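You operate a simulated robot arm through the tools that you are given. There is no shell and no other tool. Be economical: measure what you need, move in short steps, check, and stop when the job is done.

You run a simulated two-armed robot. Do the job below in one go: nothing can be reset, and whatever is moved stays where it is left.

JOB
Carry the purple panel with a handle with both arms and set it on the back of the sewing table.

It is judged by the outcome, as a careful person would: the job done as asked, and still so three seconds after it is handed in. It fails if anything else is knocked over, pushed out of place, dropped, spilled or broken.

ROBOT AND FRAMES
Two 7-joint arms with two-finger parallel grippers on one trunk, on a base that drives. Base frame: it is fixed to the floor where the robot stands at the start and does not move with it; the origin is under the middle of the robot, x ahead of it, y to its left, z up. Readings come in mm, rad, newtons and seconds.
The left shoulder is at the start at [70, 130, 1237], the right one opposite. With the tool pointing down near the work surface each hand reaches from about 200 to 520 mm from the robot's upright axis, wherever it stands, measured 20 degrees to its own side. Places, roughly: back of the sewing table [2000, 800, 900]. Payload 1.57 kg a hand.
The tool frame of a hand sits at the grasp point between the pads (the TCP): z along the fingers, y along the line on which they close. The tips reach 30 mm beyond it. The gripper opens to 80 mm. The fingers are 17 mm wide and 12 mm thick; the gripper's body (40 by 82 mm) begins 80 mm behind the TCP.
Orientation is told as [roll, pitch, yaw] about the base's x, y, z axes, in that order, counted from this pose: with the fingers straight down and closing along the base's y, the tool's x points along the base's -x, its y along +y and its z along -z.

CONTROLS
- The arms move only by the tool step_arm. It takes "left_plan", "right_plan" or both (then of equal length, played together; a hand with none holds still); each is a list of rows, each a list of 7 numbers: the shift along the base's x, y, z in mm, then the turn, a rotation vector about the base's x, y, z in rad, then the opening, from 0 (shut) to 1 (fully open). In form: [[dx, dy, dz, rx, ry, rz, hand], ...]. A call has 1 to 12 rows; each row is the pose to reach, as a shift and turn from the pose commanded when the call began. A row lasts 0.2 s, in which the tool goes at most 50 mm and 0.15 rad; a call with a longer step from one row to the next is refused whole, and so is a gripper value outside its range. A pose out of reach is approached as far as the arm can. The call stops where the force on the tool passes 40 N (or 10 N more than at its start, if that is more) or the arm is blocked; 0.2 s more then pass. Each finger travels about 108 mm/s and halts on what it meets, pressing with about 23 N; the grip force reading is that of the motor and also rises with nothing between the fingers. The clock runs only during rows and for 0.2 s after the last one: add rows that repeat a pose to give the fingers time. It gives the time, the measured TCP pose, the force on the tool (base axes), the opening and the grip force at its end, in the units of the frame above (readings bear some noise), with the torque about the TCP (base axes, N m) and any sound that the robot's microphone picked up.
- Cameras (640 x 400 px; columns grow to the right, rows downward): "scene" is now at [113.1, 15.5, 1459]; the picture's right is [0.20, -0.98, 0.00], its down [-0.71, -0.15, -0.69] and it looks along [0.68, 0.14, -0.72] (base axes); focal length 250 px, centre (320, 200). "left" rides on the left gripper at [72, 7, -122] in its tool frame; the picture's right is [-0.09, 1.00, 0.00], its down [-0.84, -0.08, -0.54] and it looks along [-0.54, -0.05, 0.84] (tool axes); focal length 238 px, centre (320, 200). "right" rides on the right gripper at [72, -7, -122] in its tool frame; the picture's right is [0.09, 1.00, 0.00], its down [-0.84, 0.08, -0.54] and it looks along [-0.54, 0.05, 0.84] (tool axes); focal length 238 px, centre (320, 200). There is no depth. A picture from a camera that has moved, and an enlarged one, comes with that camera's place and axes in the base frame and with its lens. The place of the scene camera against the robot may be out by one fixed shift of up to 18 mm in any direction.
- snapshot(camera): a new picture of that camera. The clock stands still meanwhile.
- slide_trunk(by): slides the trunk up (or, below 0, down) by that many mm; the arms and the scene camera ride with it, the base frame stays. It gives what a move gives, with no picture.
- base_move(legs): drives the robot by 1 to 6 legs, each [ahead, left, turn to the left] in mm, mm and rad, along the robot's own axes; the way and the turn of a leg run together, so that a leg with both is an arc; at most 1500 mm and 3.142 rad a leg. The arms and the cameras ride along, it lands a little off, and it stops where it bumps. It gives what a move gives.
- turn_head(pan, tilt): turns the head with the scene camera to pan (to the left, within 1.501 rad either way) and tilt (down, from -0.506 to 1.204), counted from straight ahead of the robot. It gives what a move gives.
- inspect(camera, box): a new picture of the part [left, top, right, bottom] of that camera's present view, enlarged. The clock stands still meanwhile.
- job_done(): hands the job in; it is judged then, once.

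Work in short steps. Places have to be worked out from the pictures, the camera data and where the tool is seen: move nearer, look again, correct. Check each grasp and each placing, and mend what went wrong. You have 120 turns and 92 pictures in all, those below and enlarged ones among them. Open the grippers and draw the arms clear of the work before you hand the job in, unless the task says otherwise; then end with one line.

The tools are called after "Emit:" as a command line: name --argument value ..., lists and objects as JSON in quotes. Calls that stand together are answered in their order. step_arm: Moves the arms, as the interface text tells. Its arguments: {"type":"object","properties":{"left_plan":{"type":"array"},"right_plan":{"type":"array"}},"required":[]} The other tools are called the same way: slide_trunk (by) slides the trunk up or down; base_move (legs) drives the base; turn_head (pan, tilt) turns the head that bears the scene camera; snapshot (camera) takes a picture; inspect (camera, box) takes an enlarged picture of a part of a camera's view; job_done () hands the job in.

At the start:

```text
t: 0.0
left_tool_pos: [349.8, 279.6, 1236.6]
left_tcp_rot: [0.001, 0.0, 0.0]
left_ft_force: [1.0, 0.2, -0.9]
left_ft_torque: [0.02, 0.0, 0.01]
left_finger_gap: 80.0
left_grip_force: 0.0
right_tool_pos: [326.3, -41.5, 1189.2]
right_tcp_rot: [0.0, 0.001, 0.0]
right_ft_force: [0.3, -0.4, 0.0]
right_ft_torque: [0.0, 0.02, 0.03]
right_finger_gap: 79.9
right_grip_force: 0.1
trunk travel left (down, up): [-875.0, 65.0]
robot x, y, heading: [-2.0, -3.0, -0.0]
head pan, tilt: [0.202, 0.81]
```

scene: 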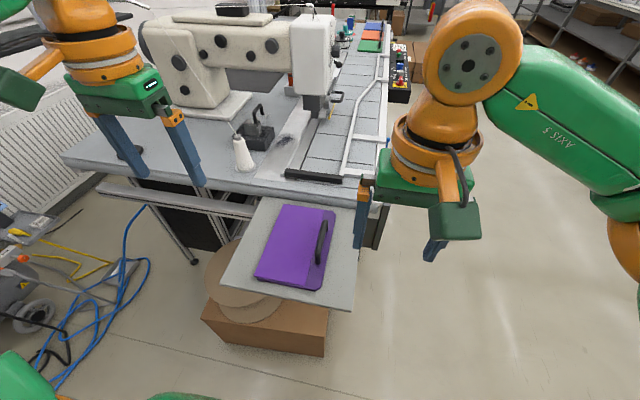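
right: 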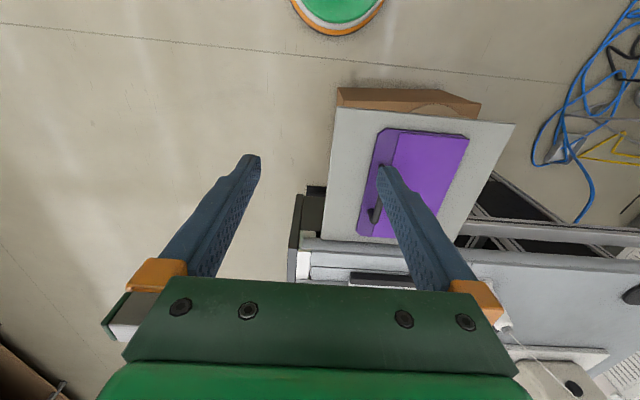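
left: 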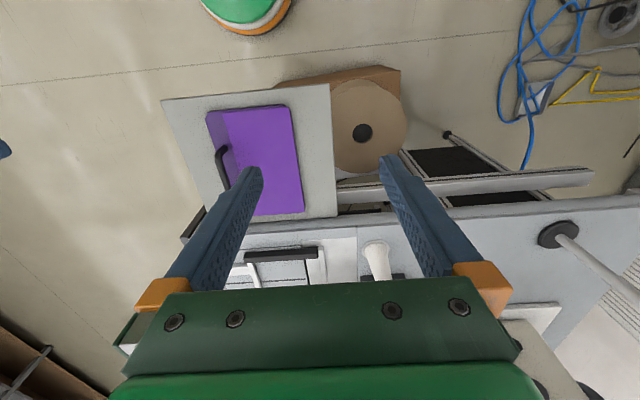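

The purple panel lies on a grey board in front of the sewing table, with a dark handle on its right side. I take an enlarged look at it.

Emit:
inspect --camera "scene" --box '[200, 170, 400, 330]'

Emit:
turn_head --pan 0.35 --tilt 0.35

Emit:
snapshot --camera "scene"

```text
2.50 times, centred on (300, 250) of scene
camera zoom: at [113.1, 15.5, 1459.0], right [0.2, -0.98, 0.0], down [-0.71, -0.15, -0.69], along [0.68, 0.14, -0.72], focal length 624 px, centre (370, 75)
```

zoom: 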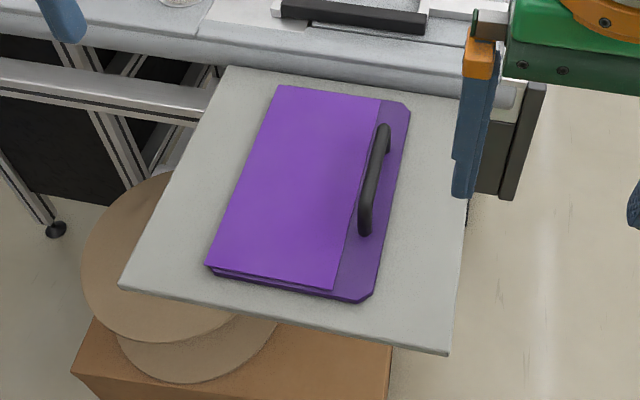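

```text
t: 0.9
left_tool_pos: [350.6, 279.4, 1236.5]
left_tcp_rot: [-0.002, -0.001, 0.001]
left_ft_force: [-0.8, 0.1, -0.2]
left_ft_torque: [0.03, 0.0, 0.0]
left_finger_gap: 79.8
left_grip_force: 0.0
right_tool_pos: [326.5, -41.0, 1188.2]
right_tcp_rot: [0.001, 0.001, 0.001]
right_ft_force: [-0.2, 0.4, 0.0]
right_ft_torque: [0.0, -0.01, -0.02]
right_finger_gap: 80.1
right_grip_force: 0.1
trunk travel left (down, up): [-875.0, 65.0]
robot x, y, heading: [0.3, -2.6, -0.002]
head pan, tilt: [0.351, 0.351]
```

```text
87 pictures are left
camera scene: at [121.9, 31.4, 1499.3], right [0.34, -0.94, 0.0], down [-0.32, -0.12, -0.94], along [0.88, 0.32, -0.34], focal length 250 px, centre (320, 200)
```

scene: 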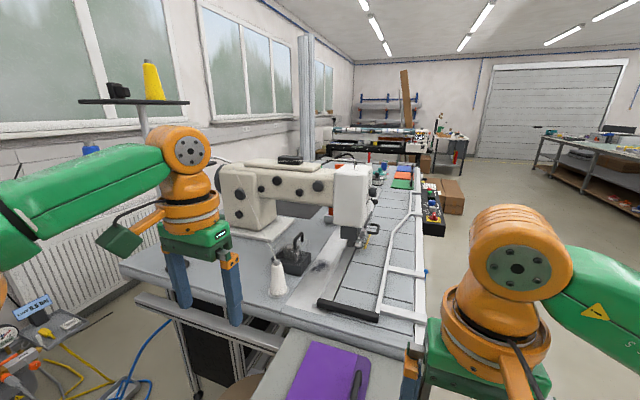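

The handle sits at roughly [456, 82, 945] and the panel covers about x 345–590, y 68–222. To learn its thickness and the table layout I back off a little and lower the trunk for a flatter view.

Emit:
base_move --legs '[[-400, 0, 0]]'

Emit:
slide_trunk --by -300

Emit:
snapshot --camera "scene"

Emit:
inspect --camera "scene" --box '[230, 170, 410, 282]'

```text
t: 3.4
left_tool_pos: [-46.7, 279.7, 1235.7]
left_tcp_rot: [0.001, 0.001, 0.006]
left_ft_force: [-0.6, 0.0, -0.4]
left_ft_torque: [-0.01, -0.02, 0.01]
left_finger_gap: 80.0
left_grip_force: 0.1
right_tool_pos: [-70.0, -40.3, 1187.9]
right_tcp_rot: [-0.001, 0.001, 0.004]
right_ft_force: [0.8, 0.6, 0.7]
right_ft_torque: [0.01, 0.0, 0.02]
right_finger_gap: 80.1
right_grip_force: 0.1
trunk travel left (down, up): [-875.0, 65.0]
robot x, y, heading: [-399.5, 0.4, 0.001]
head pan, tilt: [0.351, 0.351]
```

```text
t: 6.4
left_tool_pos: [-49.5, 279.8, 936.0]
left_tcp_rot: [0.001, -0.001, 0.004]
left_ft_force: [0.2, 0.2, -0.8]
left_ft_torque: [0.01, 0.0, -0.04]
left_finger_gap: 80.1
left_grip_force: 0.0
right_tool_pos: [-72.9, -40.6, 888.0]
right_tcp_rot: [0.0, 0.0, 0.004]
right_ft_force: [-0.5, -0.1, -0.2]
right_ft_torque: [-0.01, 0.04, 0.0]
right_finger_gap: 80.0
right_grip_force: 0.0
trunk travel left (down, up): [-575.0, 365.0]
robot x, y, heading: [-395.4, -1.4, 0.006]
head pan, tilt: [0.351, 0.351]
```

```text
86 pictures are left
camera scene: at [-276.4, 31.0, 1199.4], right [0.35, -0.94, 0.0], down [-0.32, -0.12, -0.94], along [0.88, 0.33, -0.34], focal length 250 px, centre (320, 200)
```

scene: 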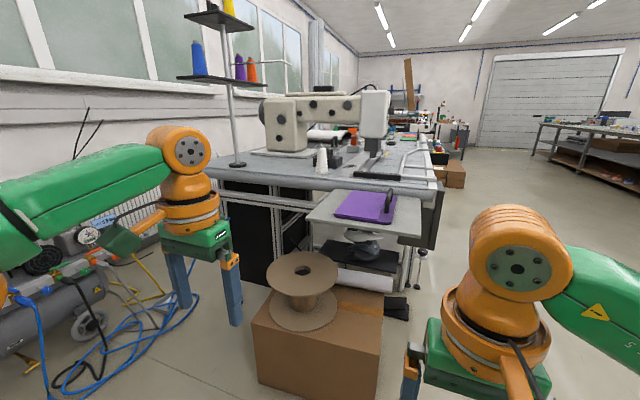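

```text
3.56 times, centred on (320, 226) of scene
camera zoom: at [-276.4, 31.0, 1199.4], right [0.35, -0.94, 0.0], down [-0.32, -0.12, -0.94], along [0.88, 0.33, -0.34], focal length 888 px, centre (320, 108)
```

zoom: 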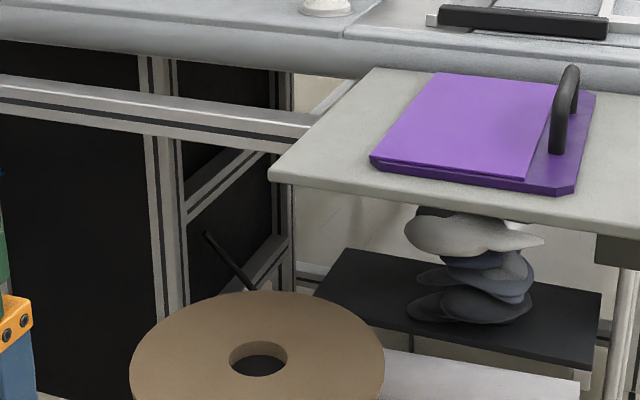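

The panel is a thin plate with a raised left layer and an arched handle. I zoom in on its near and left edges for graspable features.

Emit:
inspect --camera "scene" --box '[328, 180, 408, 230]'

Emit:
inspect --camera "scene" --box '[230, 70, 450, 210]'

```text
8.00 times, centred on (368, 205) of scene
camera zoom: at [-276.4, 31.0, 1199.4], right [0.35, -0.94, 0.0], down [-0.32, -0.12, -0.94], along [0.88, 0.33, -0.34], focal length 1998 px, centre (-64, 160)
```

zoom: 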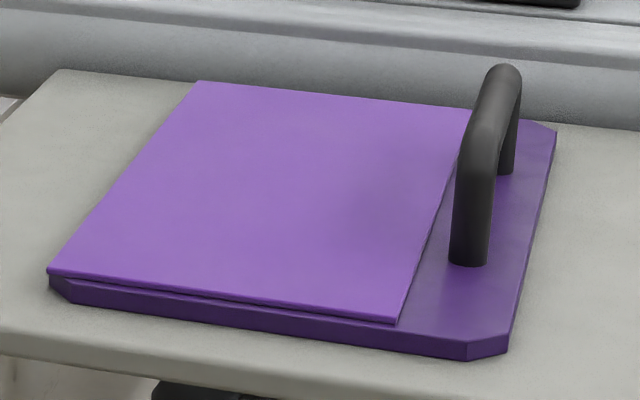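

```text
2.86 times, centred on (340, 140) of scene
camera zoom: at [-276.4, 31.0, 1199.4], right [0.35, -0.94, 0.0], down [-0.32, -0.12, -0.94], along [0.88, 0.33, -0.34], focal length 714 px, centre (263, 371)
```

zoom: 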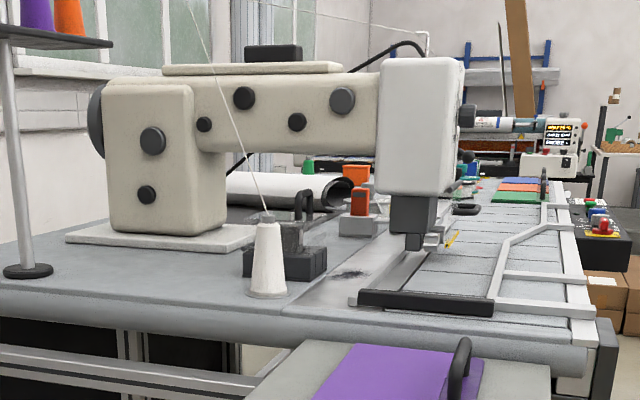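

No overhang anywhere, so I'll need to think about a second grip point later; handle bar is at about x 415–505, y 82, z 957, plate top ≈ 917. First I scout the destination from the aisle to the right of the table.

Emit:
base_move --legs '[[0, -700, 0], [1000, 0, 0]]'

Emit:
slide_trunk --by 350

Emit:
turn_head --pan 0.75 --tilt 0.4

Emit:
snapshot --camera "scene"

```text
t: 15.1
left_tool_pos: [966.6, -409.5, 937.1]
left_tcp_rot: [0.0, 0.001, 0.007]
left_ft_force: [0.6, -0.5, -0.2]
left_ft_torque: [0.0, -0.04, -0.02]
left_finger_gap: 80.0
left_grip_force: 0.1
right_tool_pos: [946.3, -731.2, 888.4]
right_tcp_rot: [0.002, -0.001, 0.008]
right_ft_force: [-0.2, -0.1, -0.2]
right_ft_torque: [0.0, -0.01, -0.01]
right_finger_gap: 79.8
right_grip_force: 0.1
trunk travel left (down, up): [-575.0, 365.0]
robot x, y, heading: [619.9, -693.0, 0.009]
head pan, tilt: [0.351, 0.351]
```

```text
t: 18.5
left_tool_pos: [967.5, -410.1, 1287.3]
left_tcp_rot: [0.0, 0.001, 0.008]
left_ft_force: [-0.1, 0.1, -0.1]
left_ft_torque: [0.01, -0.03, 0.01]
left_finger_gap: 80.1
left_grip_force: 0.0
right_tool_pos: [944.9, -731.1, 1237.0]
right_tcp_rot: [0.0, 0.001, 0.011]
right_ft_force: [0.2, 0.6, -0.2]
right_ft_torque: [0.01, 0.03, -0.01]
right_finger_gap: 80.3
right_grip_force: 0.1
trunk travel left (down, up): [-925.0, 15.0]
robot x, y, heading: [618.7, -694.3, 0.009]
head pan, tilt: [0.351, 0.351]
```

```text
t: 19.4
left_tool_pos: [967.0, -410.0, 1285.9]
left_tcp_rot: [0.001, 0.0, 0.009]
left_ft_force: [-0.4, 0.5, -0.8]
left_ft_torque: [-0.01, 0.0, 0.04]
left_finger_gap: 80.1
left_grip_force: 0.0
right_tool_pos: [945.1, -731.4, 1237.7]
right_tcp_rot: [0.0, 0.0, 0.011]
right_ft_force: [0.7, -0.6, 0.3]
right_ft_torque: [0.02, -0.02, 0.01]
right_finger_gap: 80.0
right_grip_force: 0.1
trunk travel left (down, up): [-925.0, 15.0]
robot x, y, heading: [623.2, -691.0, 0.011]
head pan, tilt: [0.75, 0.4]
```

```text
82 pictures are left
camera scene: at [721.4, -629.0, 1544.9], right [0.69, -0.73, 0.0], down [-0.28, -0.27, -0.92], along [0.67, 0.63, -0.39], focal length 250 px, centre (320, 200)
```

scene: 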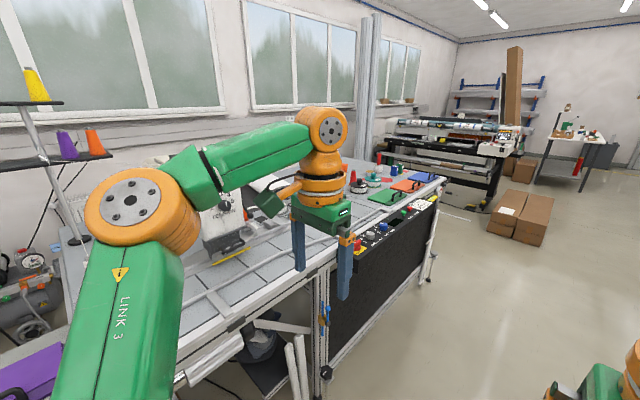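

The far end of the table carries green, orange and blue panels and small items. I drive further along the aisle to look at it squarely.

Emit:
base_move --legs '[[900, -100, 0]]'

Emit:
turn_head --pan 1.15 --tilt 0.55

Emit:
snapshot --camera "scene"

```text
t: 24.1
left_tool_pos: [1867.3, -498.8, 1287.6]
left_tcp_rot: [0.0, -0.001, 0.014]
left_ft_force: [0.5, 0.0, -0.4]
left_ft_torque: [0.03, -0.03, 0.04]
left_finger_gap: 80.0
left_grip_force: 0.1
right_tool_pos: [1846.7, -818.5, 1239.5]
right_tcp_rot: [-0.001, -0.002, 0.013]
right_ft_force: [0.7, 0.1, -0.6]
right_ft_torque: [0.02, -0.04, 0.02]
right_finger_gap: 79.8
right_grip_force: 0.1
trunk travel left (down, up): [-925.0, 15.0]
robot x, y, heading: [1518.7, -782.2, 0.012]
head pan, tilt: [0.75, 0.4]
```

```text
t: 25.0
left_tool_pos: [1869.6, -497.4, 1287.1]
left_tcp_rot: [-0.001, 0.0, 0.014]
left_ft_force: [0.0, 0.8, 0.1]
left_ft_torque: [0.01, 0.01, -0.02]
left_finger_gap: 79.8
left_grip_force: 0.2
right_tool_pos: [1848.1, -819.6, 1238.2]
right_tcp_rot: [0.0, -0.001, 0.012]
right_ft_force: [-0.1, 0.6, 0.4]
right_ft_torque: [0.01, 0.02, 0.05]
right_finger_gap: 80.2
right_grip_force: 0.1
trunk travel left (down, up): [-925.0, 15.0]
robot x, y, heading: [1523.1, -785.3, 0.018]
head pan, tilt: [1.15, 0.55]
```

```text
81 pictures are left
camera scene: at [1592.6, -700.0, 1531.2], right [0.92, -0.4, 0.0], down [-0.21, -0.48, -0.85], along [0.34, 0.78, -0.52], focal length 250 px, centre (320, 200)
```

scene: 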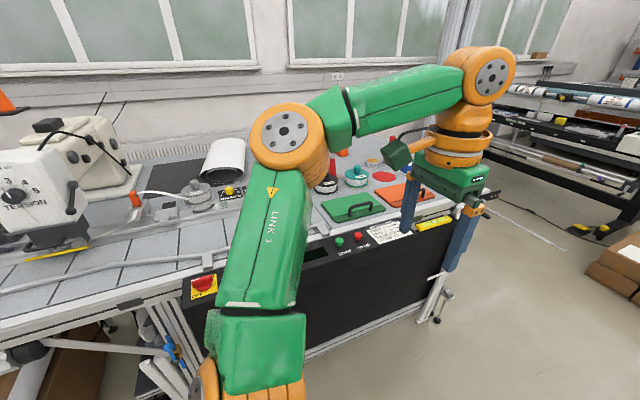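

The left arm blocks the view, so I go on 480 mm and turn to face the table.

Emit:
base_move --legs '[[480, 0, 0], [0, 0, 1.55]]'

Emit:
turn_head --pan 0.0 --tilt 0.45

Emit:
snapshot --camera "scene"

```text
t: 31.6
left_tool_pos: [1732.1, -417.8, 1286.2]
left_tcp_rot: [0.001, -0.001, 1.547]
left_ft_force: [-0.2, 1.3, 0.0]
left_ft_torque: [-0.01, -0.01, 0.01]
left_finger_gap: 80.1
left_grip_force: 0.0
right_tool_pos: [2051.2, -450.5, 1237.9]
right_tcp_rot: [0.002, 0.001, 1.547]
right_ft_force: [-0.3, 0.1, -0.4]
right_ft_torque: [0.0, 0.01, 0.0]
right_finger_gap: 79.9
right_grip_force: 0.0
trunk travel left (down, up): [-925.0, 15.0]
robot x, y, heading: [1998.5, -772.6, 1.547]
head pan, tilt: [1.15, 0.55]
```

```text
t: 33.0
left_tool_pos: [1731.4, -418.7, 1286.3]
left_tcp_rot: [0.002, -0.001, 1.547]
left_ft_force: [-0.6, -0.1, -0.7]
left_ft_torque: [-0.02, 0.02, -0.02]
left_finger_gap: 80.1
left_grip_force: 0.1
right_tool_pos: [2051.6, -451.8, 1238.8]
right_tcp_rot: [0.0, 0.0, 1.547]
right_ft_force: [-0.5, -0.3, 0.8]
right_ft_torque: [0.0, -0.01, -0.01]
right_finger_gap: 80.0
right_grip_force: 0.0
trunk travel left (down, up): [-925.0, 15.0]
robot x, y, heading: [2002.2, -771.1, 1.546]
head pan, tilt: [0.0, 0.45]
```

```text
80 pictures are left
camera scene: at [1990.4, -634.4, 1540.2], right [1.0, -0.02, 0.0], down [-0.01, -0.44, -0.9], along [0.02, 0.9, -0.44], focal length 250 px, centre (320, 200)
```

scene: 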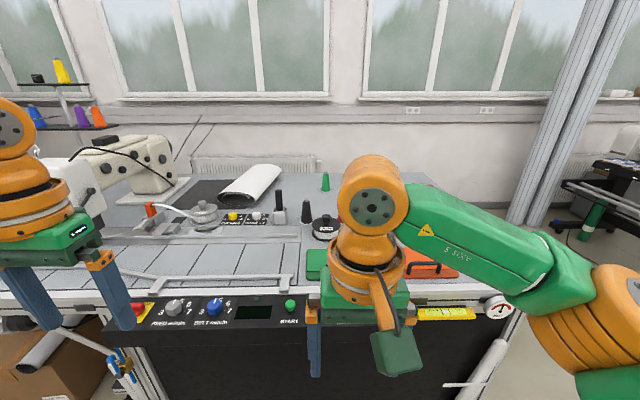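

The named spot is the window-side strip of the table, too far to reach from the aisle. I scout the far end of the table as a standing place.

Emit:
base_move --legs '[[0, -1000, 0]]'

Emit:
turn_head --pan 0.5 --tilt 0.5

Emit:
snapshot --camera "scene"

```text
t: 38.1
left_tool_pos: [2724.3, -440.4, 1287.7]
left_tcp_rot: [-0.002, 0.0, 1.556]
left_ft_force: [0.7, 0.7, -0.3]
left_ft_torque: [-0.02, -0.04, 0.0]
left_finger_gap: 79.8
left_grip_force: 0.1
right_tool_pos: [3045.7, -471.3, 1238.7]
right_tcp_rot: [0.0, 0.001, 1.555]
right_ft_force: [-1.1, 0.3, -0.1]
right_ft_torque: [-0.01, -0.01, 0.02]
right_finger_gap: 80.1
right_grip_force: 0.0
trunk travel left (down, up): [-925.0, 15.0]
robot x, y, heading: [2995.7, -795.0, 1.556]
head pan, tilt: [0.0, 0.45]
```

```text
t: 39.1
left_tool_pos: [2725.8, -440.5, 1286.9]
left_tcp_rot: [-0.001, 0.0, 1.555]
left_ft_force: [0.7, 0.3, 0.2]
left_ft_torque: [-0.01, -0.01, -0.01]
left_finger_gap: 79.8
left_grip_force: 0.1
right_tool_pos: [3045.4, -469.9, 1238.2]
right_tcp_rot: [0.002, -0.001, 1.555]
right_ft_force: [0.5, -0.8, 0.2]
right_ft_torque: [0.01, 0.0, -0.04]
right_finger_gap: 80.0
right_grip_force: 0.0
trunk travel left (down, up): [-925.0, 15.0]
robot x, y, heading: [2999.1, -800.5, 1.555]
head pan, tilt: [0.499, 0.499]
```

```text
79 pictures are left
camera scene: at [2942.7, -666.0, 1535.7], right [0.89, 0.46, 0.0], down [0.22, -0.42, -0.88], along [-0.41, 0.78, -0.48], focal length 250 px, centre (320, 200)
```

scene: 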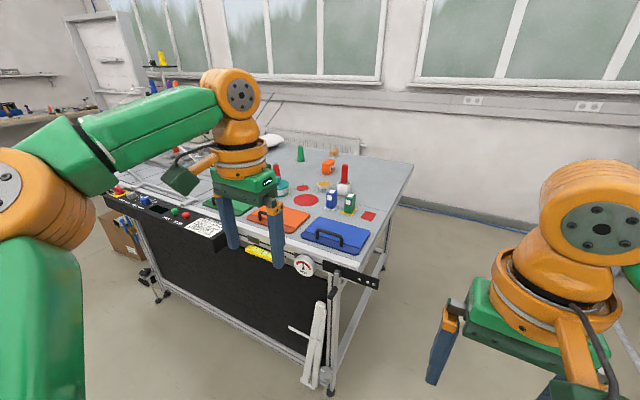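

The table spans about x 600–2750, y −60–1020, and the wall lies near y 2400, so I can stand on the window side. I drive round the far end to check that path.

Emit:
base_move --legs '[[0, -300, 0], [1200, 0, 0], [1150, 0, 0]]'

Emit:
turn_head --pan 1.4 --tilt 0.45

Emit:
snapshot --camera "scene"

```text
t: 52.3
left_tool_pos: [3060.2, 1912.5, 1286.0]
left_tcp_rot: [0.001, -0.002, 1.559]
left_ft_force: [0.3, 0.2, -0.5]
left_ft_torque: [0.0, -0.01, 0.01]
left_finger_gap: 80.2
left_grip_force: 0.0
right_tool_pos: [3381.1, 1883.8, 1238.4]
right_tcp_rot: [-0.001, -0.002, 1.559]
right_ft_force: [-0.3, 0.2, -0.3]
right_ft_torque: [-0.01, 0.02, 0.01]
right_finger_gap: 80.0
right_grip_force: 0.1
trunk travel left (down, up): [-925.0, 15.0]
robot x, y, heading: [3337.6, 1562.7, 1.555]
head pan, tilt: [0.499, 0.499]
```

```text
t: 53.5
left_tool_pos: [3060.8, 1912.7, 1285.8]
left_tcp_rot: [-0.001, -0.001, 1.558]
left_ft_force: [-0.1, 0.2, -0.5]
left_ft_torque: [0.02, 0.0, 0.0]
left_finger_gap: 79.9
left_grip_force: 0.0
right_tool_pos: [3380.4, 1882.9, 1238.4]
right_tcp_rot: [-0.001, 0.0, 1.559]
right_ft_force: [0.8, 0.4, -0.2]
right_ft_torque: [0.04, -0.04, -0.02]
right_finger_gap: 79.8
right_grip_force: 0.0
trunk travel left (down, up): [-925.0, 15.0]
robot x, y, heading: [3334.6, 1557.9, 1.556]
head pan, tilt: [1.4, 0.45]
```

```text
78 pictures are left
camera scene: at [3230.4, 1625.4, 1540.2], right [0.18, 0.98, 0.0], down [0.43, -0.08, -0.9], along [-0.89, 0.16, -0.44], focal length 250 px, centre (320, 200)
```

scene: 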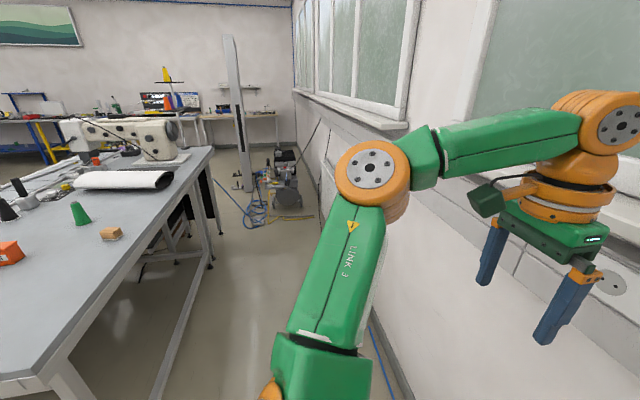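

The window-side corridor is about 1.1 m wide and the table strip near x 1550–2080, y 700–1000 looks free. I drive in there unloaded to check clearance and see the spot squarely.

Emit:
base_move --legs '[[0, 0, 1.586], [1400, 0, 0], [0, 0, 1.571]]'

Emit:
turn_head --pan 0.0 --tilt 0.75

Emit:
snapshot --camera "scene"

```text
t: 68.0
left_tool_pos: [2235.3, 1217.7, 1286.3]
left_tcp_rot: [-0.001, 0.001, -1.574]
left_ft_force: [0.1, -0.6, 0.1]
left_ft_torque: [0.03, 0.01, -0.01]
left_finger_gap: 79.9
left_grip_force: 0.0
right_tool_pos: [1916.2, 1244.1, 1237.9]
right_tcp_rot: [0.003, 0.001, -1.574]
right_ft_force: [0.0, 0.5, -0.2]
right_ft_torque: [-0.02, -0.01, -0.01]
right_finger_gap: 79.9
right_grip_force: 0.0
trunk travel left (down, up): [-925.0, 15.0]
robot x, y, heading: [1961.3, 1568.9, -1.575]
head pan, tilt: [1.4, 0.45]
```

```text
t: 69.6
left_tool_pos: [2236.0, 1218.7, 1286.4]
left_tcp_rot: [0.0, 0.0, -1.573]
left_ft_force: [-0.3, -0.9, -0.9]
left_ft_torque: [-0.02, 0.01, 0.01]
left_finger_gap: 80.0
left_grip_force: 0.0
right_tool_pos: [1915.2, 1244.3, 1238.3]
right_tcp_rot: [0.0, -0.001, -1.575]
right_ft_force: [0.0, -0.2, 0.0]
right_ft_torque: [-0.02, -0.01, 0.0]
right_finger_gap: 79.9
right_grip_force: 0.1
trunk travel left (down, up): [-925.0, 15.0]
robot x, y, heading: [1958.5, 1565.9, -1.573]
head pan, tilt: [0.0, 0.75]
```

```text
77 pictures are left
camera scene: at [1941.7, 1435.5, 1513.8], right [-1.0, 0.0, 0.0], down [0.0, 0.68, -0.73], along [0.0, -0.73, -0.68], focal length 250 px, centre (320, 200)
```

scene: 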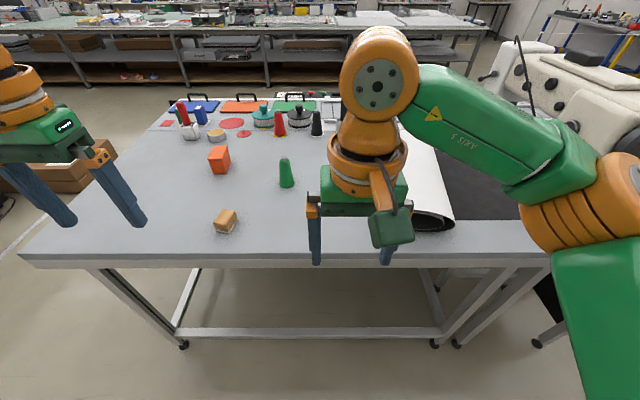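

The strip is clear; triangulation puts the table top nearer z ≈ 950, its back edge at y ≈ 1040, cone at (2064, 765) and block at (2226, 926). I test whether the base can approach to y ≈ 1330 at x ≈ 1760, where I'd place the panel.

Emit:
base_move --legs '[[0, -195, 0], [235, 0, 0]]'

Emit:
snapshot --camera "scene"

Emit:
snapshot --camera "left"

```text
t: 72.5
left_tool_pos: [2042.0, 990.8, 1287.6]
left_tcp_rot: [-0.001, -0.005, -1.574]
left_ft_force: [0.2, 0.6, -0.8]
left_ft_torque: [-0.06, 0.0, 0.0]
left_finger_gap: 80.2
left_grip_force: 0.1
right_tool_pos: [1720.9, 1016.9, 1239.1]
right_tcp_rot: [-0.001, -0.005, -1.575]
right_ft_force: [0.7, 0.5, -0.2]
right_ft_torque: [-0.06, 0.01, -0.01]
right_finger_gap: 80.0
right_grip_force: 0.2
trunk travel left (down, up): [-925.0, 15.0]
robot x, y, heading: [1765.9, 1335.3, -1.577]
head pan, tilt: [0.0, 0.75]
```

```text
76 pictures are left
camera scene: at [1747.6, 1209.4, 1514.3], right [-1.0, 0.0, 0.0], down [0.0, 0.68, -0.73], along [0.0, -0.73, -0.68], focal length 250 px, centre (320, 200)
```

scene: 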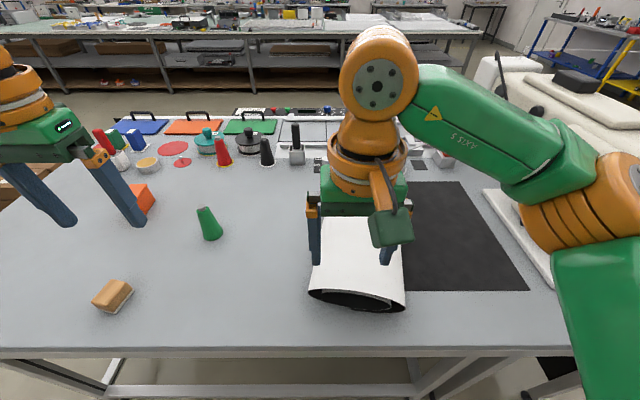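

```text
75 pictures are left
camera left: at [2050.1, 1064.4, 1409.3], right [1.0, -0.1, 0.0], down [-0.08, -0.83, 0.55], along [-0.05, -0.54, -0.84], focal length 238 px, centre (320, 200)
```

left: 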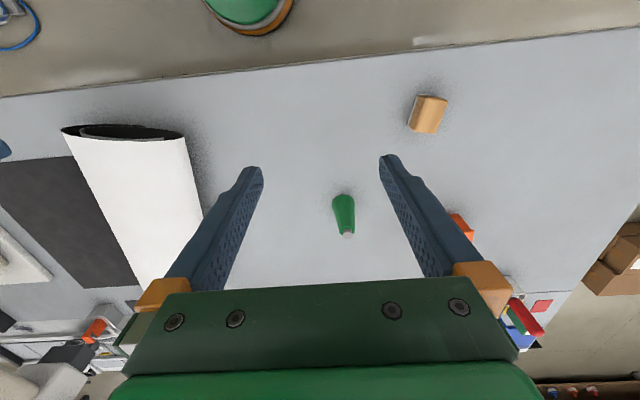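

The base fits there, and the free rectangle is x 1780–2015, y 790–1030 (centre the panel near x 1925). I drive back round to the panel.

Emit:
base_move --legs '[[-225, 0, 0], [0, 0, 1.577], [1450, 0, 0], [0, -1190, 0], [0, -1160, 0], [-1500, 0, 0]]'

Emit:
base_move --legs '[[-1500, 0, 0]]'

```text
t: 103.0
left_tool_pos: [1994.4, -507.3, 1286.0]
left_tcp_rot: [0.0, 0.001, -0.026]
left_ft_force: [0.2, 0.0, -0.1]
left_ft_torque: [-0.01, -0.01, 0.01]
left_finger_gap: 79.7
left_grip_force: 0.0
right_tool_pos: [1960.7, -826.6, 1237.4]
right_tcp_rot: [-0.001, 0.001, -0.023]
right_ft_force: [0.1, 0.6, 0.0]
right_ft_torque: [0.03, 0.02, -0.03]
right_finger_gap: 80.1
right_grip_force: 0.1
trunk travel left (down, up): [-925.0, 15.0]
robot x, y, heading: [1635.6, -781.0, -0.026]
head pan, tilt: [0.0, 0.75]
```

```text
t: 110.3
left_tool_pos: [512.1, -470.6, 1287.2]
left_tcp_rot: [0.0, -0.001, -0.023]
left_ft_force: [0.3, -0.2, -0.3]
left_ft_torque: [0.03, -0.01, -0.01]
left_finger_gap: 80.0
left_grip_force: 0.1
right_tool_pos: [478.8, -789.7, 1237.9]
right_tcp_rot: [0.001, 0.0, -0.022]
right_ft_force: [0.0, -0.2, 0.6]
right_ft_torque: [0.0, 0.04, -0.05]
right_finger_gap: 80.2
right_grip_force: 0.1
trunk travel left (down, up): [-925.0, 15.0]
robot x, y, heading: [158.5, -743.0, -0.022]
head pan, tilt: [0.0, 0.75]
```

Now I go to a stand at about (20, 120), so the handle lies in front of the right shoulder.

Emit:
base_move --legs '[[-500, 0, 0.022], [0, 863, 0], [362, 0, 0]]'

Emit:
snapshot --camera "right"

Emit:
snapshot --camera "scene"

```text
t: 119.4
left_tool_pos: [373.6, 391.7, 1286.7]
left_tcp_rot: [0.0, -0.001, -0.019]
left_ft_force: [-0.6, -0.2, 0.9]
left_ft_torque: [-0.01, -0.04, 0.0]
left_finger_gap: 80.2
left_grip_force: 0.0
right_tool_pos: [341.9, 73.5, 1238.3]
right_tcp_rot: [0.001, -0.004, -0.019]
right_ft_force: [-0.7, -0.4, -1.1]
right_ft_torque: [0.0, -0.04, -0.02]
right_finger_gap: 80.2
right_grip_force: 0.0
trunk travel left (down, up): [-925.0, 15.0]
robot x, y, heading: [24.2, 121.9, -0.019]
head pan, tilt: [0.0, 0.75]
```

```text
74 pictures are left
camera right: at [270.0, 67.2, 1361.0], right [-0.07, 1.0, 0.0], down [0.84, 0.06, 0.54], along [0.54, 0.04, -0.84], focal length 238 px, centre (320, 200)
```

right: 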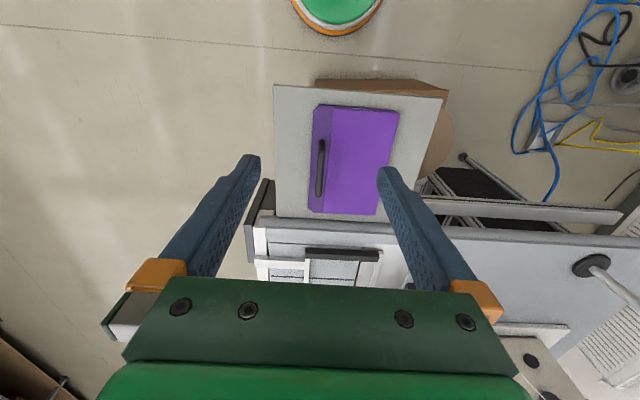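

```text
73 pictures are left
camera scene: at [134.1, 117.1, 1514.1], right [-0.02, -1.0, 0.0], down [-0.68, 0.01, -0.73], along [0.73, -0.01, -0.68], focal length 250 px, centre (320, 200)
```

scene: 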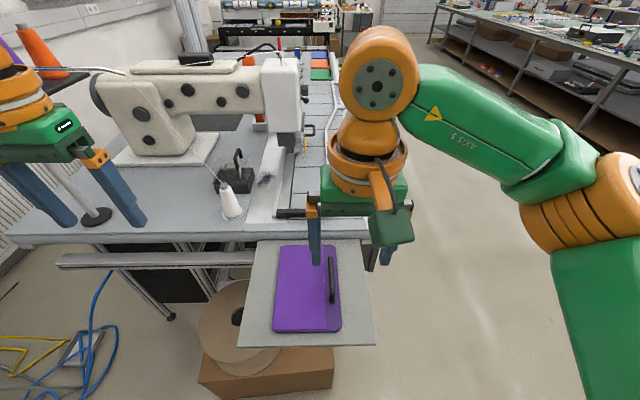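

The handle reads consistently at (511→420, 84). I bring the right hand above its far part, at (493, 84, 1010).

Emit:
step_arm --right_plan '[[38, 3, -30, 0, 0, 0.005, 1], [76, 5, -60, 0, 0, 0.01, 1], [114, 8, -90, 0, 0, 0.019, 1], [151, 10, -120, 0, 0, 0.019, 1], [151, 10, -165, 0, 0, 0.019, 1], [151, 10, -200, 0, 0, 0.019, 1], [151, 10, -228, 0, 0, 0.019, 1], [151, 10, -228, 0, 0, 0.019, 1]]'

Emit:
snapshot --camera "right"

Emit:
snapshot --camera "scene"

```text
t: 121.2
left_tool_pos: [375.8, 393.8, 1286.5]
left_tcp_rot: [0.0, 0.0, -0.02]
left_ft_force: [-0.9, 0.2, 0.8]
left_ft_torque: [-0.01, 0.01, 0.0]
left_finger_gap: 80.1
left_grip_force: 0.0
right_tool_pos: [483.8, 63.8, 1011.7]
right_tcp_rot: [0.002, 0.001, 0.002]
right_ft_force: [-0.6, 0.4, 0.4]
right_ft_torque: [0.02, -0.01, 0.01]
right_finger_gap: 80.1
right_grip_force: 0.0
right hand out of reach, approached as far as the arm can: row 4, 5, 6, 7, 8
trunk travel left (down, up): [-925.0, 15.0]
robot x, y, heading: [20.7, 118.2, -0.02]
head pan, tilt: [0.0, 0.75]
```

```text
72 pictures are left
camera right: at [411.7, 56.4, 1132.9], right [-0.09, 1.0, 0.0], down [0.84, 0.08, 0.54], along [0.54, 0.05, -0.84], focal length 238 px, centre (320, 200)
```

right: 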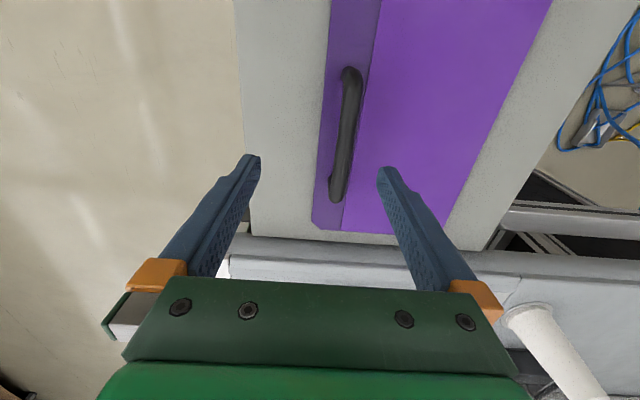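

```text
71 pictures are left
camera scene: at [137.8, 117.3, 1513.8], right [-0.02, -1.0, 0.0], down [-0.68, 0.01, -0.73], along [0.73, -0.01, -0.68], focal length 250 px, centre (320, 200)
```

scene: 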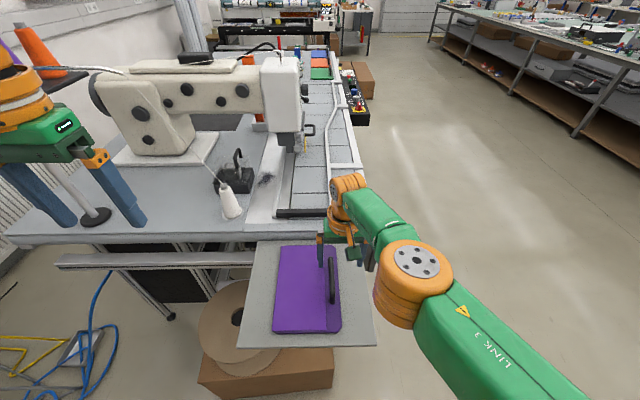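

The arm is at its reach limit at this trunk height. I raise the hand, lower the trunk by 120 mm, and will then re-approach.

Emit:
step_arm --right_plan '[[0, 0, 45, 0, 0, 0, 1], [-10, 0, 90, 0, 0, 0, 1], [-20, 0, 130, 0, 0, 0, 1]]'

Emit:
slide_trunk --by -120

```text
t: 122.0
left_tool_pos: [375.1, 393.0, 1287.2]
left_tcp_rot: [0.0, 0.0, -0.019]
left_ft_force: [0.2, -0.1, 0.5]
left_ft_torque: [0.02, 0.0, 0.0]
left_finger_gap: 80.1
left_grip_force: 0.1
right_tool_pos: [481.6, 69.9, 1131.9]
right_tcp_rot: [0.001, 0.0, 0.002]
right_ft_force: [0.3, -0.7, 0.1]
right_ft_torque: [-0.03, 0.02, 0.0]
right_finger_gap: 80.2
right_grip_force: 0.1
right hand out of reach, approached as far as the arm can: row 1, 2, 3
trunk travel left (down, up): [-925.0, 15.0]
robot x, y, heading: [18.7, 119.4, -0.018]
head pan, tilt: [0.0, 0.75]
```

```text
t: 123.5
left_tool_pos: [376.2, 392.3, 1165.9]
left_tcp_rot: [-0.001, 0.001, -0.02]
left_ft_force: [0.3, 0.7, 0.5]
left_ft_torque: [-0.02, -0.01, 0.02]
left_finger_gap: 80.0
left_grip_force: 0.0
right_tool_pos: [483.0, 69.6, 1011.1]
right_tcp_rot: [0.0, 0.001, 0.001]
right_ft_force: [-0.2, -0.5, -0.4]
right_ft_torque: [0.02, 0.02, -0.02]
right_finger_gap: 79.7
right_grip_force: 0.2
trunk travel left (down, up): [-805.0, 135.0]
robot x, y, heading: [20.5, 119.8, -0.019]
head pan, tilt: [0.0, 0.75]
```

Reach is limited by distance, so I move the base 35 mm forward instead; fingertips at 981 clear the handle top at 966.

Emit:
base_move --legs '[[35, 0, 0.019]]'

Emit:
step_arm --right_plan '[[-5, 5, 0, 0, 0, 0, 1], [-5, 5, 0, 0, 0, 0, 1]]'

```text
t: 124.3
left_tool_pos: [398.8, 399.1, 1169.5]
left_tcp_rot: [0.0, -0.009, 0.001]
left_ft_force: [-0.1, -0.2, -0.8]
left_ft_torque: [0.01, -0.08, 0.0]
left_finger_gap: 80.0
left_grip_force: 0.1
right_tool_pos: [513.5, 76.8, 1014.2]
right_tcp_rot: [0.0, -0.007, 0.02]
right_ft_force: [-0.5, 0.3, 0.4]
right_ft_torque: [0.0, -0.09, 0.02]
right_finger_gap: 80.0
right_grip_force: 0.1
trunk travel left (down, up): [-805.0, 135.0]
robot x, y, heading: [54.5, 122.0, -0.001]
head pan, tilt: [0.0, 0.75]
```

```text
t: 124.9
left_tool_pos: [403.1, 399.2, 1166.5]
left_tcp_rot: [0.001, -0.001, 0.001]
left_ft_force: [0.0, 0.3, 0.7]
left_ft_torque: [0.0, -0.03, 0.0]
left_finger_gap: 80.0
left_grip_force: 0.1
right_tool_pos: [514.8, 83.0, 1011.7]
right_tcp_rot: [-0.001, 0.0, 0.02]
right_ft_force: [0.0, 0.7, 0.8]
right_ft_torque: [0.01, -0.04, 0.01]
right_finger_gap: 79.8
right_grip_force: 0.0
trunk travel left (down, up): [-805.0, 135.0]
robot x, y, heading: [58.1, 121.2, -0.002]
head pan, tilt: [0.0, 0.75]
```

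Now a shift back to x ≈ 492 and a look through the right camera.

Emit:
step_arm --right_plan '[[-23, 0, 0, 0, 0, -0.02, 1], [-23, 0, 0, 0, 0, -0.02, 1]]'

Emit:
snapshot --camera "right"

```text
t: 125.5
left_tool_pos: [405.9, 400.1, 1166.1]
left_tcp_rot: [-0.001, 0.001, 0.002]
left_ft_force: [0.5, 0.1, -0.1]
left_ft_torque: [-0.03, -0.01, -0.02]
left_finger_gap: 80.0
left_grip_force: 0.0
right_tool_pos: [500.1, 92.7, 999.9]
right_tcp_rot: [-0.012, 0.072, 0.028]
right_ft_force: [-0.6, 0.8, 0.3]
right_ft_torque: [-0.03, 0.02, 0.01]
right_finger_gap: 80.1
right_grip_force: 0.0
right hand out of reach, approached as far as the arm can: row 1
trunk travel left (down, up): [-805.0, 135.0]
robot x, y, heading: [58.6, 122.2, 0.001]
head pan, tilt: [0.0, 0.75]
```

```text
70 pictures are left
camera right: at [437.4, 83.8, 1126.7], right [-0.12, 0.99, 0.0], down [0.87, 0.11, 0.48], along [0.48, 0.05, -0.88], focal length 238 px, centre (320, 200)
```

right: 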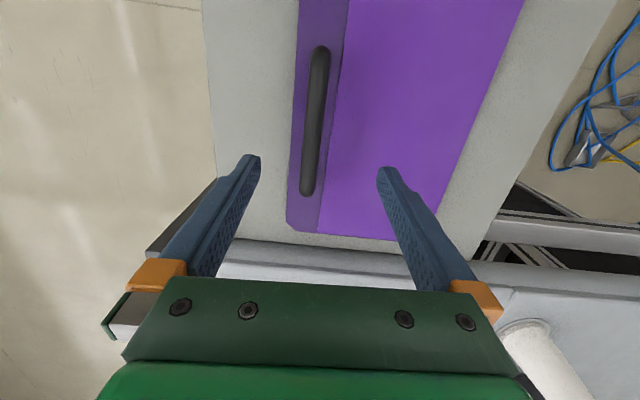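

The arm is still settling, slightly tilted. I command a hold to see where it goes.

Emit:
step_arm --right_plan '[[-5, 0, 0, 0, 0, 0, 1], [-5, 0, 0, 0, 0, 0, 1], [-5, 0, 0, 0, 0, 0, 1]]'

```text
t: 126.3
left_tool_pos: [405.8, 399.7, 1166.7]
left_tcp_rot: [-0.001, 0.001, 0.0]
left_ft_force: [0.2, 0.0, -0.2]
left_ft_torque: [-0.01, -0.01, 0.0]
left_finger_gap: 80.0
left_grip_force: 0.1
right_tool_pos: [484.4, 82.6, 1011.9]
right_tcp_rot: [0.0, -0.001, -0.003]
right_ft_force: [0.2, 0.0, -0.5]
right_ft_torque: [-0.04, 0.03, -0.03]
right_finger_gap: 80.4
right_grip_force: 0.1
right hand out of reach, approached as far as the arm can: row 1
trunk travel left (down, up): [-805.0, 135.0]
robot x, y, heading: [56.2, 118.0, 0.003]
head pan, tilt: [0.0, 0.75]
```

Settled at (484, 83, 1012) level. I descend to z ≈ 957 around the bar.

Emit:
step_arm --right_plan '[[4, 0, -20, 0, 0, 0, 1], [4, 0, -40, 0, 0, 0, 1], [4, 0, -54, 0, 0, 0, 1], [4, 0, -54, 0, 0, 0, 1]]'

Emit:
snapshot --camera "right"

```text
t: 127.3
left_tool_pos: [405.3, 398.9, 1166.1]
left_tcp_rot: [-0.002, 0.002, 0.002]
left_ft_force: [-0.4, -0.3, 0.4]
left_ft_torque: [0.0, -0.02, -0.01]
left_finger_gap: 80.2
left_grip_force: 0.1
right_tool_pos: [489.4, 83.0, 957.0]
right_tcp_rot: [0.0, 0.0, 0.001]
right_ft_force: [-0.9, 0.7, 0.2]
right_ft_torque: [0.01, 0.02, -0.03]
right_finger_gap: 80.0
right_grip_force: 0.0
trunk travel left (down, up): [-805.0, 135.0]
robot x, y, heading: [56.2, 118.4, 0.001]
head pan, tilt: [0.0, 0.75]
```

```text
69 pictures are left
camera right: at [417.6, 76.2, 1079.2], right [-0.09, 1.0, 0.0], down [0.84, 0.08, 0.54], along [0.54, 0.05, -0.84], focal length 238 px, centre (320, 200)
```

right: 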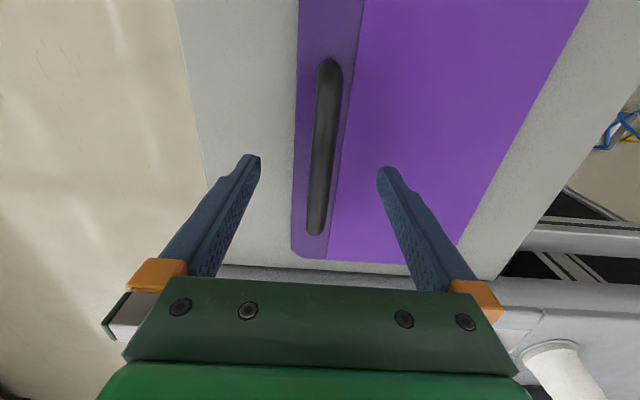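

The bar is between the pads, from x ≈ 422 to 520. I shift 8 mm farther along it and close.

Emit:
step_arm --right_plan '[[8, 1, 0, 0, 0, 0, 1], [8, 1, 0, 0, 0, 0, 0.5], [8, 1, 0, 0, 0, 0, 0], [8, 1, 0, 0, 0, 0, 0], [8, 1, 0, 0, 0, 0, 0], [8, 1, 0, 0, 0, 0, 0]]'

```text
t: 128.7
left_tool_pos: [406.0, 398.9, 1166.2]
left_tcp_rot: [0.0, 0.001, 0.0]
left_ft_force: [0.5, -0.6, -0.6]
left_ft_torque: [-0.02, 0.0, -0.01]
left_finger_gap: 80.1
left_grip_force: 0.1
right_tool_pos: [497.7, 84.3, 956.3]
right_tcp_rot: [0.0, 0.002, 0.0]
right_ft_force: [-0.6, -0.1, 0.3]
right_ft_torque: [0.03, -0.08, 0.0]
right_finger_gap: 13.4
right_grip_force: 23.2
trunk travel left (down, up): [-805.0, 135.0]
robot x, y, heading: [53.6, 116.1, 0.003]
head pan, tilt: [0.0, 0.75]
```

Gripped (13.4 mm bar). I drag the panel 82 mm toward the robot so that its near edge overhangs the board.

Emit:
step_arm --right_plan '[[-12, 0, 1, 0, 0, 0, 0], [-24, 0, 1, 0, 0, 0, 0], [-36, 0, 1, 0, 0, 0, 0], [-48, 0, 1, 0, 0, 0, 0], [-60, 0, 1, 0, 0, 0, 0], [-72, 0, 1, 0, 0, 0, 0], [-82, 0, 1, 0, 0, 0, 0], [-82, 0, 1, 0, 0, 0, 0]]'

Emit:
turn_head --pan 0.0 --tilt 1.1

Emit:
snapshot --camera "scene"

```text
t: 130.5
left_tool_pos: [406.6, 399.0, 1166.8]
left_tcp_rot: [0.001, -0.001, 0.001]
left_ft_force: [-0.9, 0.0, -0.3]
left_ft_torque: [0.03, 0.0, -0.06]
left_finger_gap: 80.1
left_grip_force: 0.1
right_tool_pos: [415.6, 83.6, 958.1]
right_tcp_rot: [0.0, 0.001, -0.001]
right_ft_force: [0.7, -0.6, 0.6]
right_ft_torque: [0.03, -0.2, -0.09]
right_finger_gap: 13.6
right_grip_force: 22.7
trunk travel left (down, up): [-805.0, 135.0]
robot x, y, heading: [51.9, 119.7, 0.0]
head pan, tilt: [0.0, 0.75]
```

```text
t: 131.4
left_tool_pos: [405.7, 398.8, 1166.5]
left_tcp_rot: [0.0, 0.0, 0.001]
left_ft_force: [0.7, 0.1, 0.3]
left_ft_torque: [0.02, 0.03, 0.0]
left_finger_gap: 79.9
left_grip_force: 0.1
right_tool_pos: [415.7, 84.1, 957.6]
right_tcp_rot: [0.001, 0.002, -0.002]
right_ft_force: [0.4, 0.2, 0.3]
right_ft_torque: [0.01, -0.02, -0.01]
right_finger_gap: 13.4
right_grip_force: 22.8
trunk travel left (down, up): [-805.0, 135.0]
robot x, y, heading: [51.9, 121.3, -0.004]
head pan, tilt: [0.0, 1.1]
```

```text
68 pictures are left
camera scene: at [153.7, 119.1, 1368.0], right [0.0, -1.0, 0.0], down [-0.89, 0.0, -0.45], along [0.45, 0.0, -0.89], focal length 250 px, centre (320, 200)
```

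scene: 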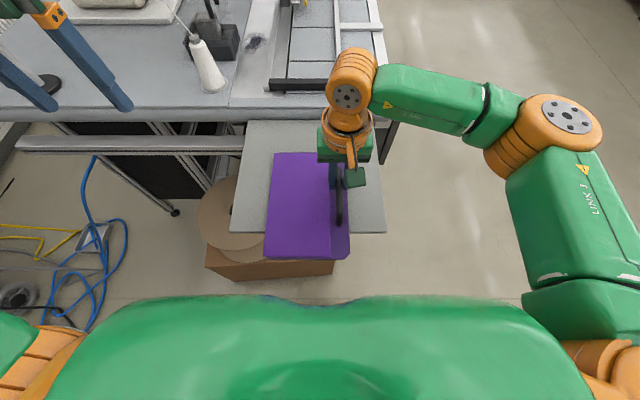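

The near edge now overhangs about 54 mm (x ≈ 261, left corner y ≈ 220). I turn the left hand in free air so its fingers point inward horizontally, closing vertically, at about (240, 340, 1080).

Emit:
step_arm --left_plan '[[-15, -5, -8, -0.1402, -0.0321, 0.0321, 1], [-30, -11, -16, -0.2804, -0.0642, 0.0642, 1], [-45, -16, -23, -0.4205, -0.0963, 0.0963, 1], [-60, -21, -31, -0.5607, -0.1284, 0.1284, 1], [-75, -27, -39, -0.7009, -0.1605, 0.1605, 1], [-91, -32, -47, -0.8411, -0.1925, 0.1925, 1], [-106, -38, -55, -0.9813, -0.2246, 0.2246, 1], [-121, -43, -63, -1.1215, -0.2567, 0.2567, 1], [-136, -48, -70, -1.2616, -0.2888, 0.2888, 1], [-151, -54, -78, -1.4018, -0.3209, 0.3209, 1], [-166, -59, -86, -1.542, -0.353, 0.353, 1], [-166, -59, -86, -1.542, -0.353, 0.353, 1]]'

Emit:
snapshot --camera "scene"

Emit:
snapshot --camera "left"

```text
t: 134.0
left_tool_pos: [240.6, 339.6, 1080.8]
left_tcp_rot: [-1.572, 0.001, 0.451]
left_ft_force: [-0.2, -0.4, -1.4]
left_ft_torque: [-0.01, 0.02, -0.02]
left_finger_gap: 79.9
left_grip_force: 0.1
right_tool_pos: [415.7, 83.8, 957.7]
right_tcp_rot: [-0.001, 0.002, 0.0]
right_ft_force: [0.7, -0.4, 0.3]
right_ft_torque: [0.03, 0.08, 0.05]
right_finger_gap: 13.5
right_grip_force: 22.7
trunk travel left (down, up): [-805.0, 135.0]
robot x, y, heading: [54.4, 117.2, -0.001]
head pan, tilt: [0.0, 1.1]
```

```text
67 pictures are left
camera scene: at [153.3, 118.9, 1368.0], right [0.0, -1.0, 0.0], down [-0.89, 0.0, -0.45], along [0.45, 0.0, -0.89], focal length 250 px, centre (320, 200)
```

scene: 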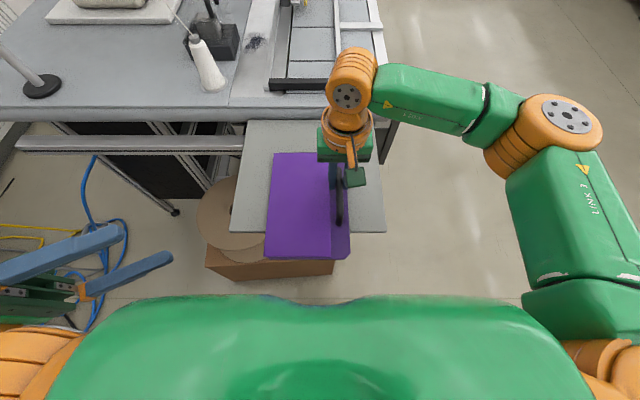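

```text
66 pictures are left
camera left: at [123.2, 420.1, 1074.1], right [0.08, 0.04, -1.0], down [0.52, 0.85, 0.08], along [0.85, -0.52, 0.05], focal length 238 px, centre (320, 200)
```

left: 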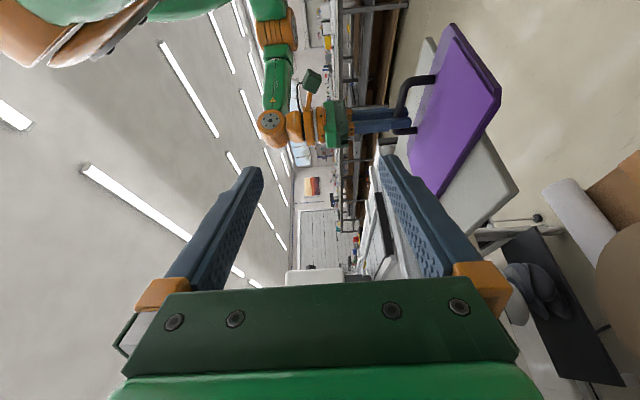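

The left hand reaches the pose well. I lower it to the panel's level and come to a pre-grasp point about 100 mm out from the corner.

Emit:
step_arm --left_plan '[[0, 0, -42, 0, 0, 0, 1], [0, 0, -84, 0, 0, 0, 1], [0, 0, -126, 0, 0, 0, 1], [0, 0, -166, 0, 0, 0, 1], [-4, -22, -166, 0, 0, 0, 1], [-7, -45, -166, 0, 0, 0, 1], [-7, -45, -166, 0, 0, 0, 1]]'

Emit:
snapshot --camera "left"

Emit:
snapshot --camera "scene"

```text
t: 135.6
left_tool_pos: [232.0, 295.1, 916.9]
left_tcp_rot: [-1.57, 0.001, 0.451]
left_ft_force: [-1.0, -1.4, -0.4]
left_ft_torque: [0.01, -0.01, 0.0]
left_finger_gap: 80.0
left_grip_force: 0.1
right_tool_pos: [415.8, 82.0, 958.6]
right_tcp_rot: [-0.001, 0.003, -0.001]
right_ft_force: [0.3, 0.1, -0.5]
right_ft_torque: [-0.02, 0.05, 0.06]
right_finger_gap: 13.3
right_grip_force: 23.0
trunk travel left (down, up): [-805.0, 135.0]
robot x, y, heading: [52.5, 119.4, -0.001]
head pan, tilt: [0.0, 1.1]
```

```text
65 pictures are left
camera left: at [115.7, 374.9, 908.9], right [0.08, 0.04, -1.0], down [0.52, 0.85, 0.08], along [0.85, -0.52, 0.05], focal length 238 px, centre (320, 200)
```

left: 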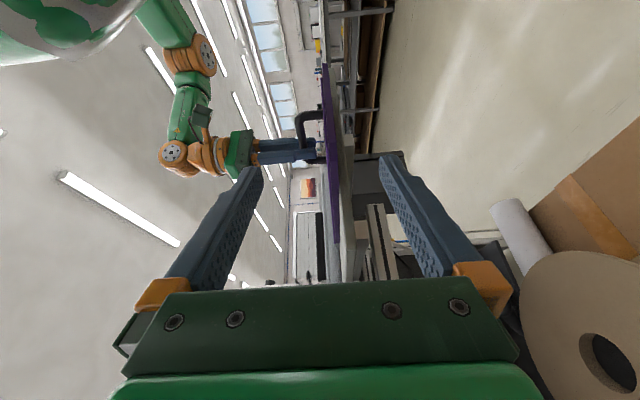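

```text
64 pictures are left
camera scene: at [153.4, 118.9, 1368.0], right [0.0, -1.0, 0.0], down [-0.89, 0.0, -0.45], along [0.45, 0.0, -0.89], focal length 250 px, centre (320, 200)
```

scene: 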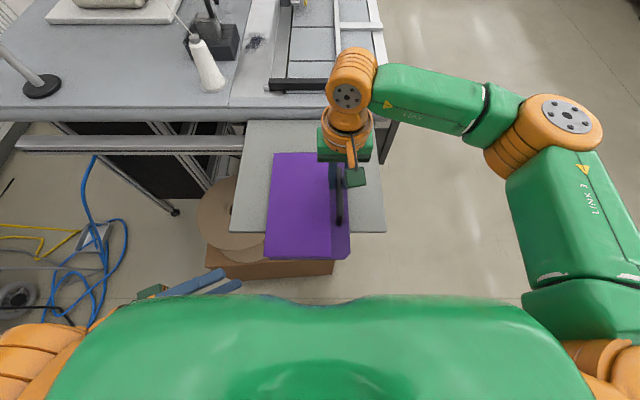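

I zoom into this edge-on view to fix the panel's height.

Emit:
inspect --camera "left" --box '[270, 50, 400, 260]'

```text
1.90 times, centred on (335, 155) of left
camera zoom: at [115.7, 374.9, 908.9], right [0.08, 0.04, -1.0], down [0.52, 0.85, 0.08], along [0.85, -0.52, 0.05], focal length 454 px, centre (291, 286)
```

zoom: 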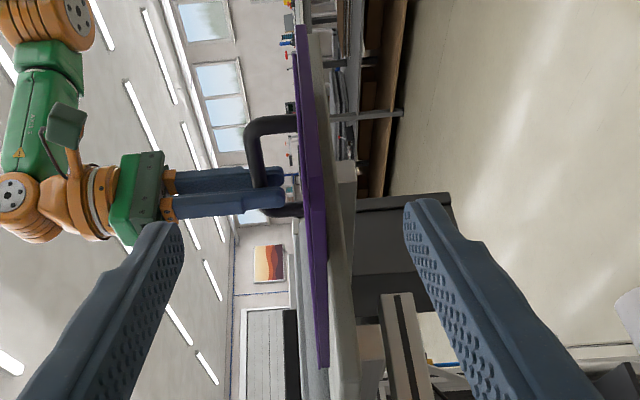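

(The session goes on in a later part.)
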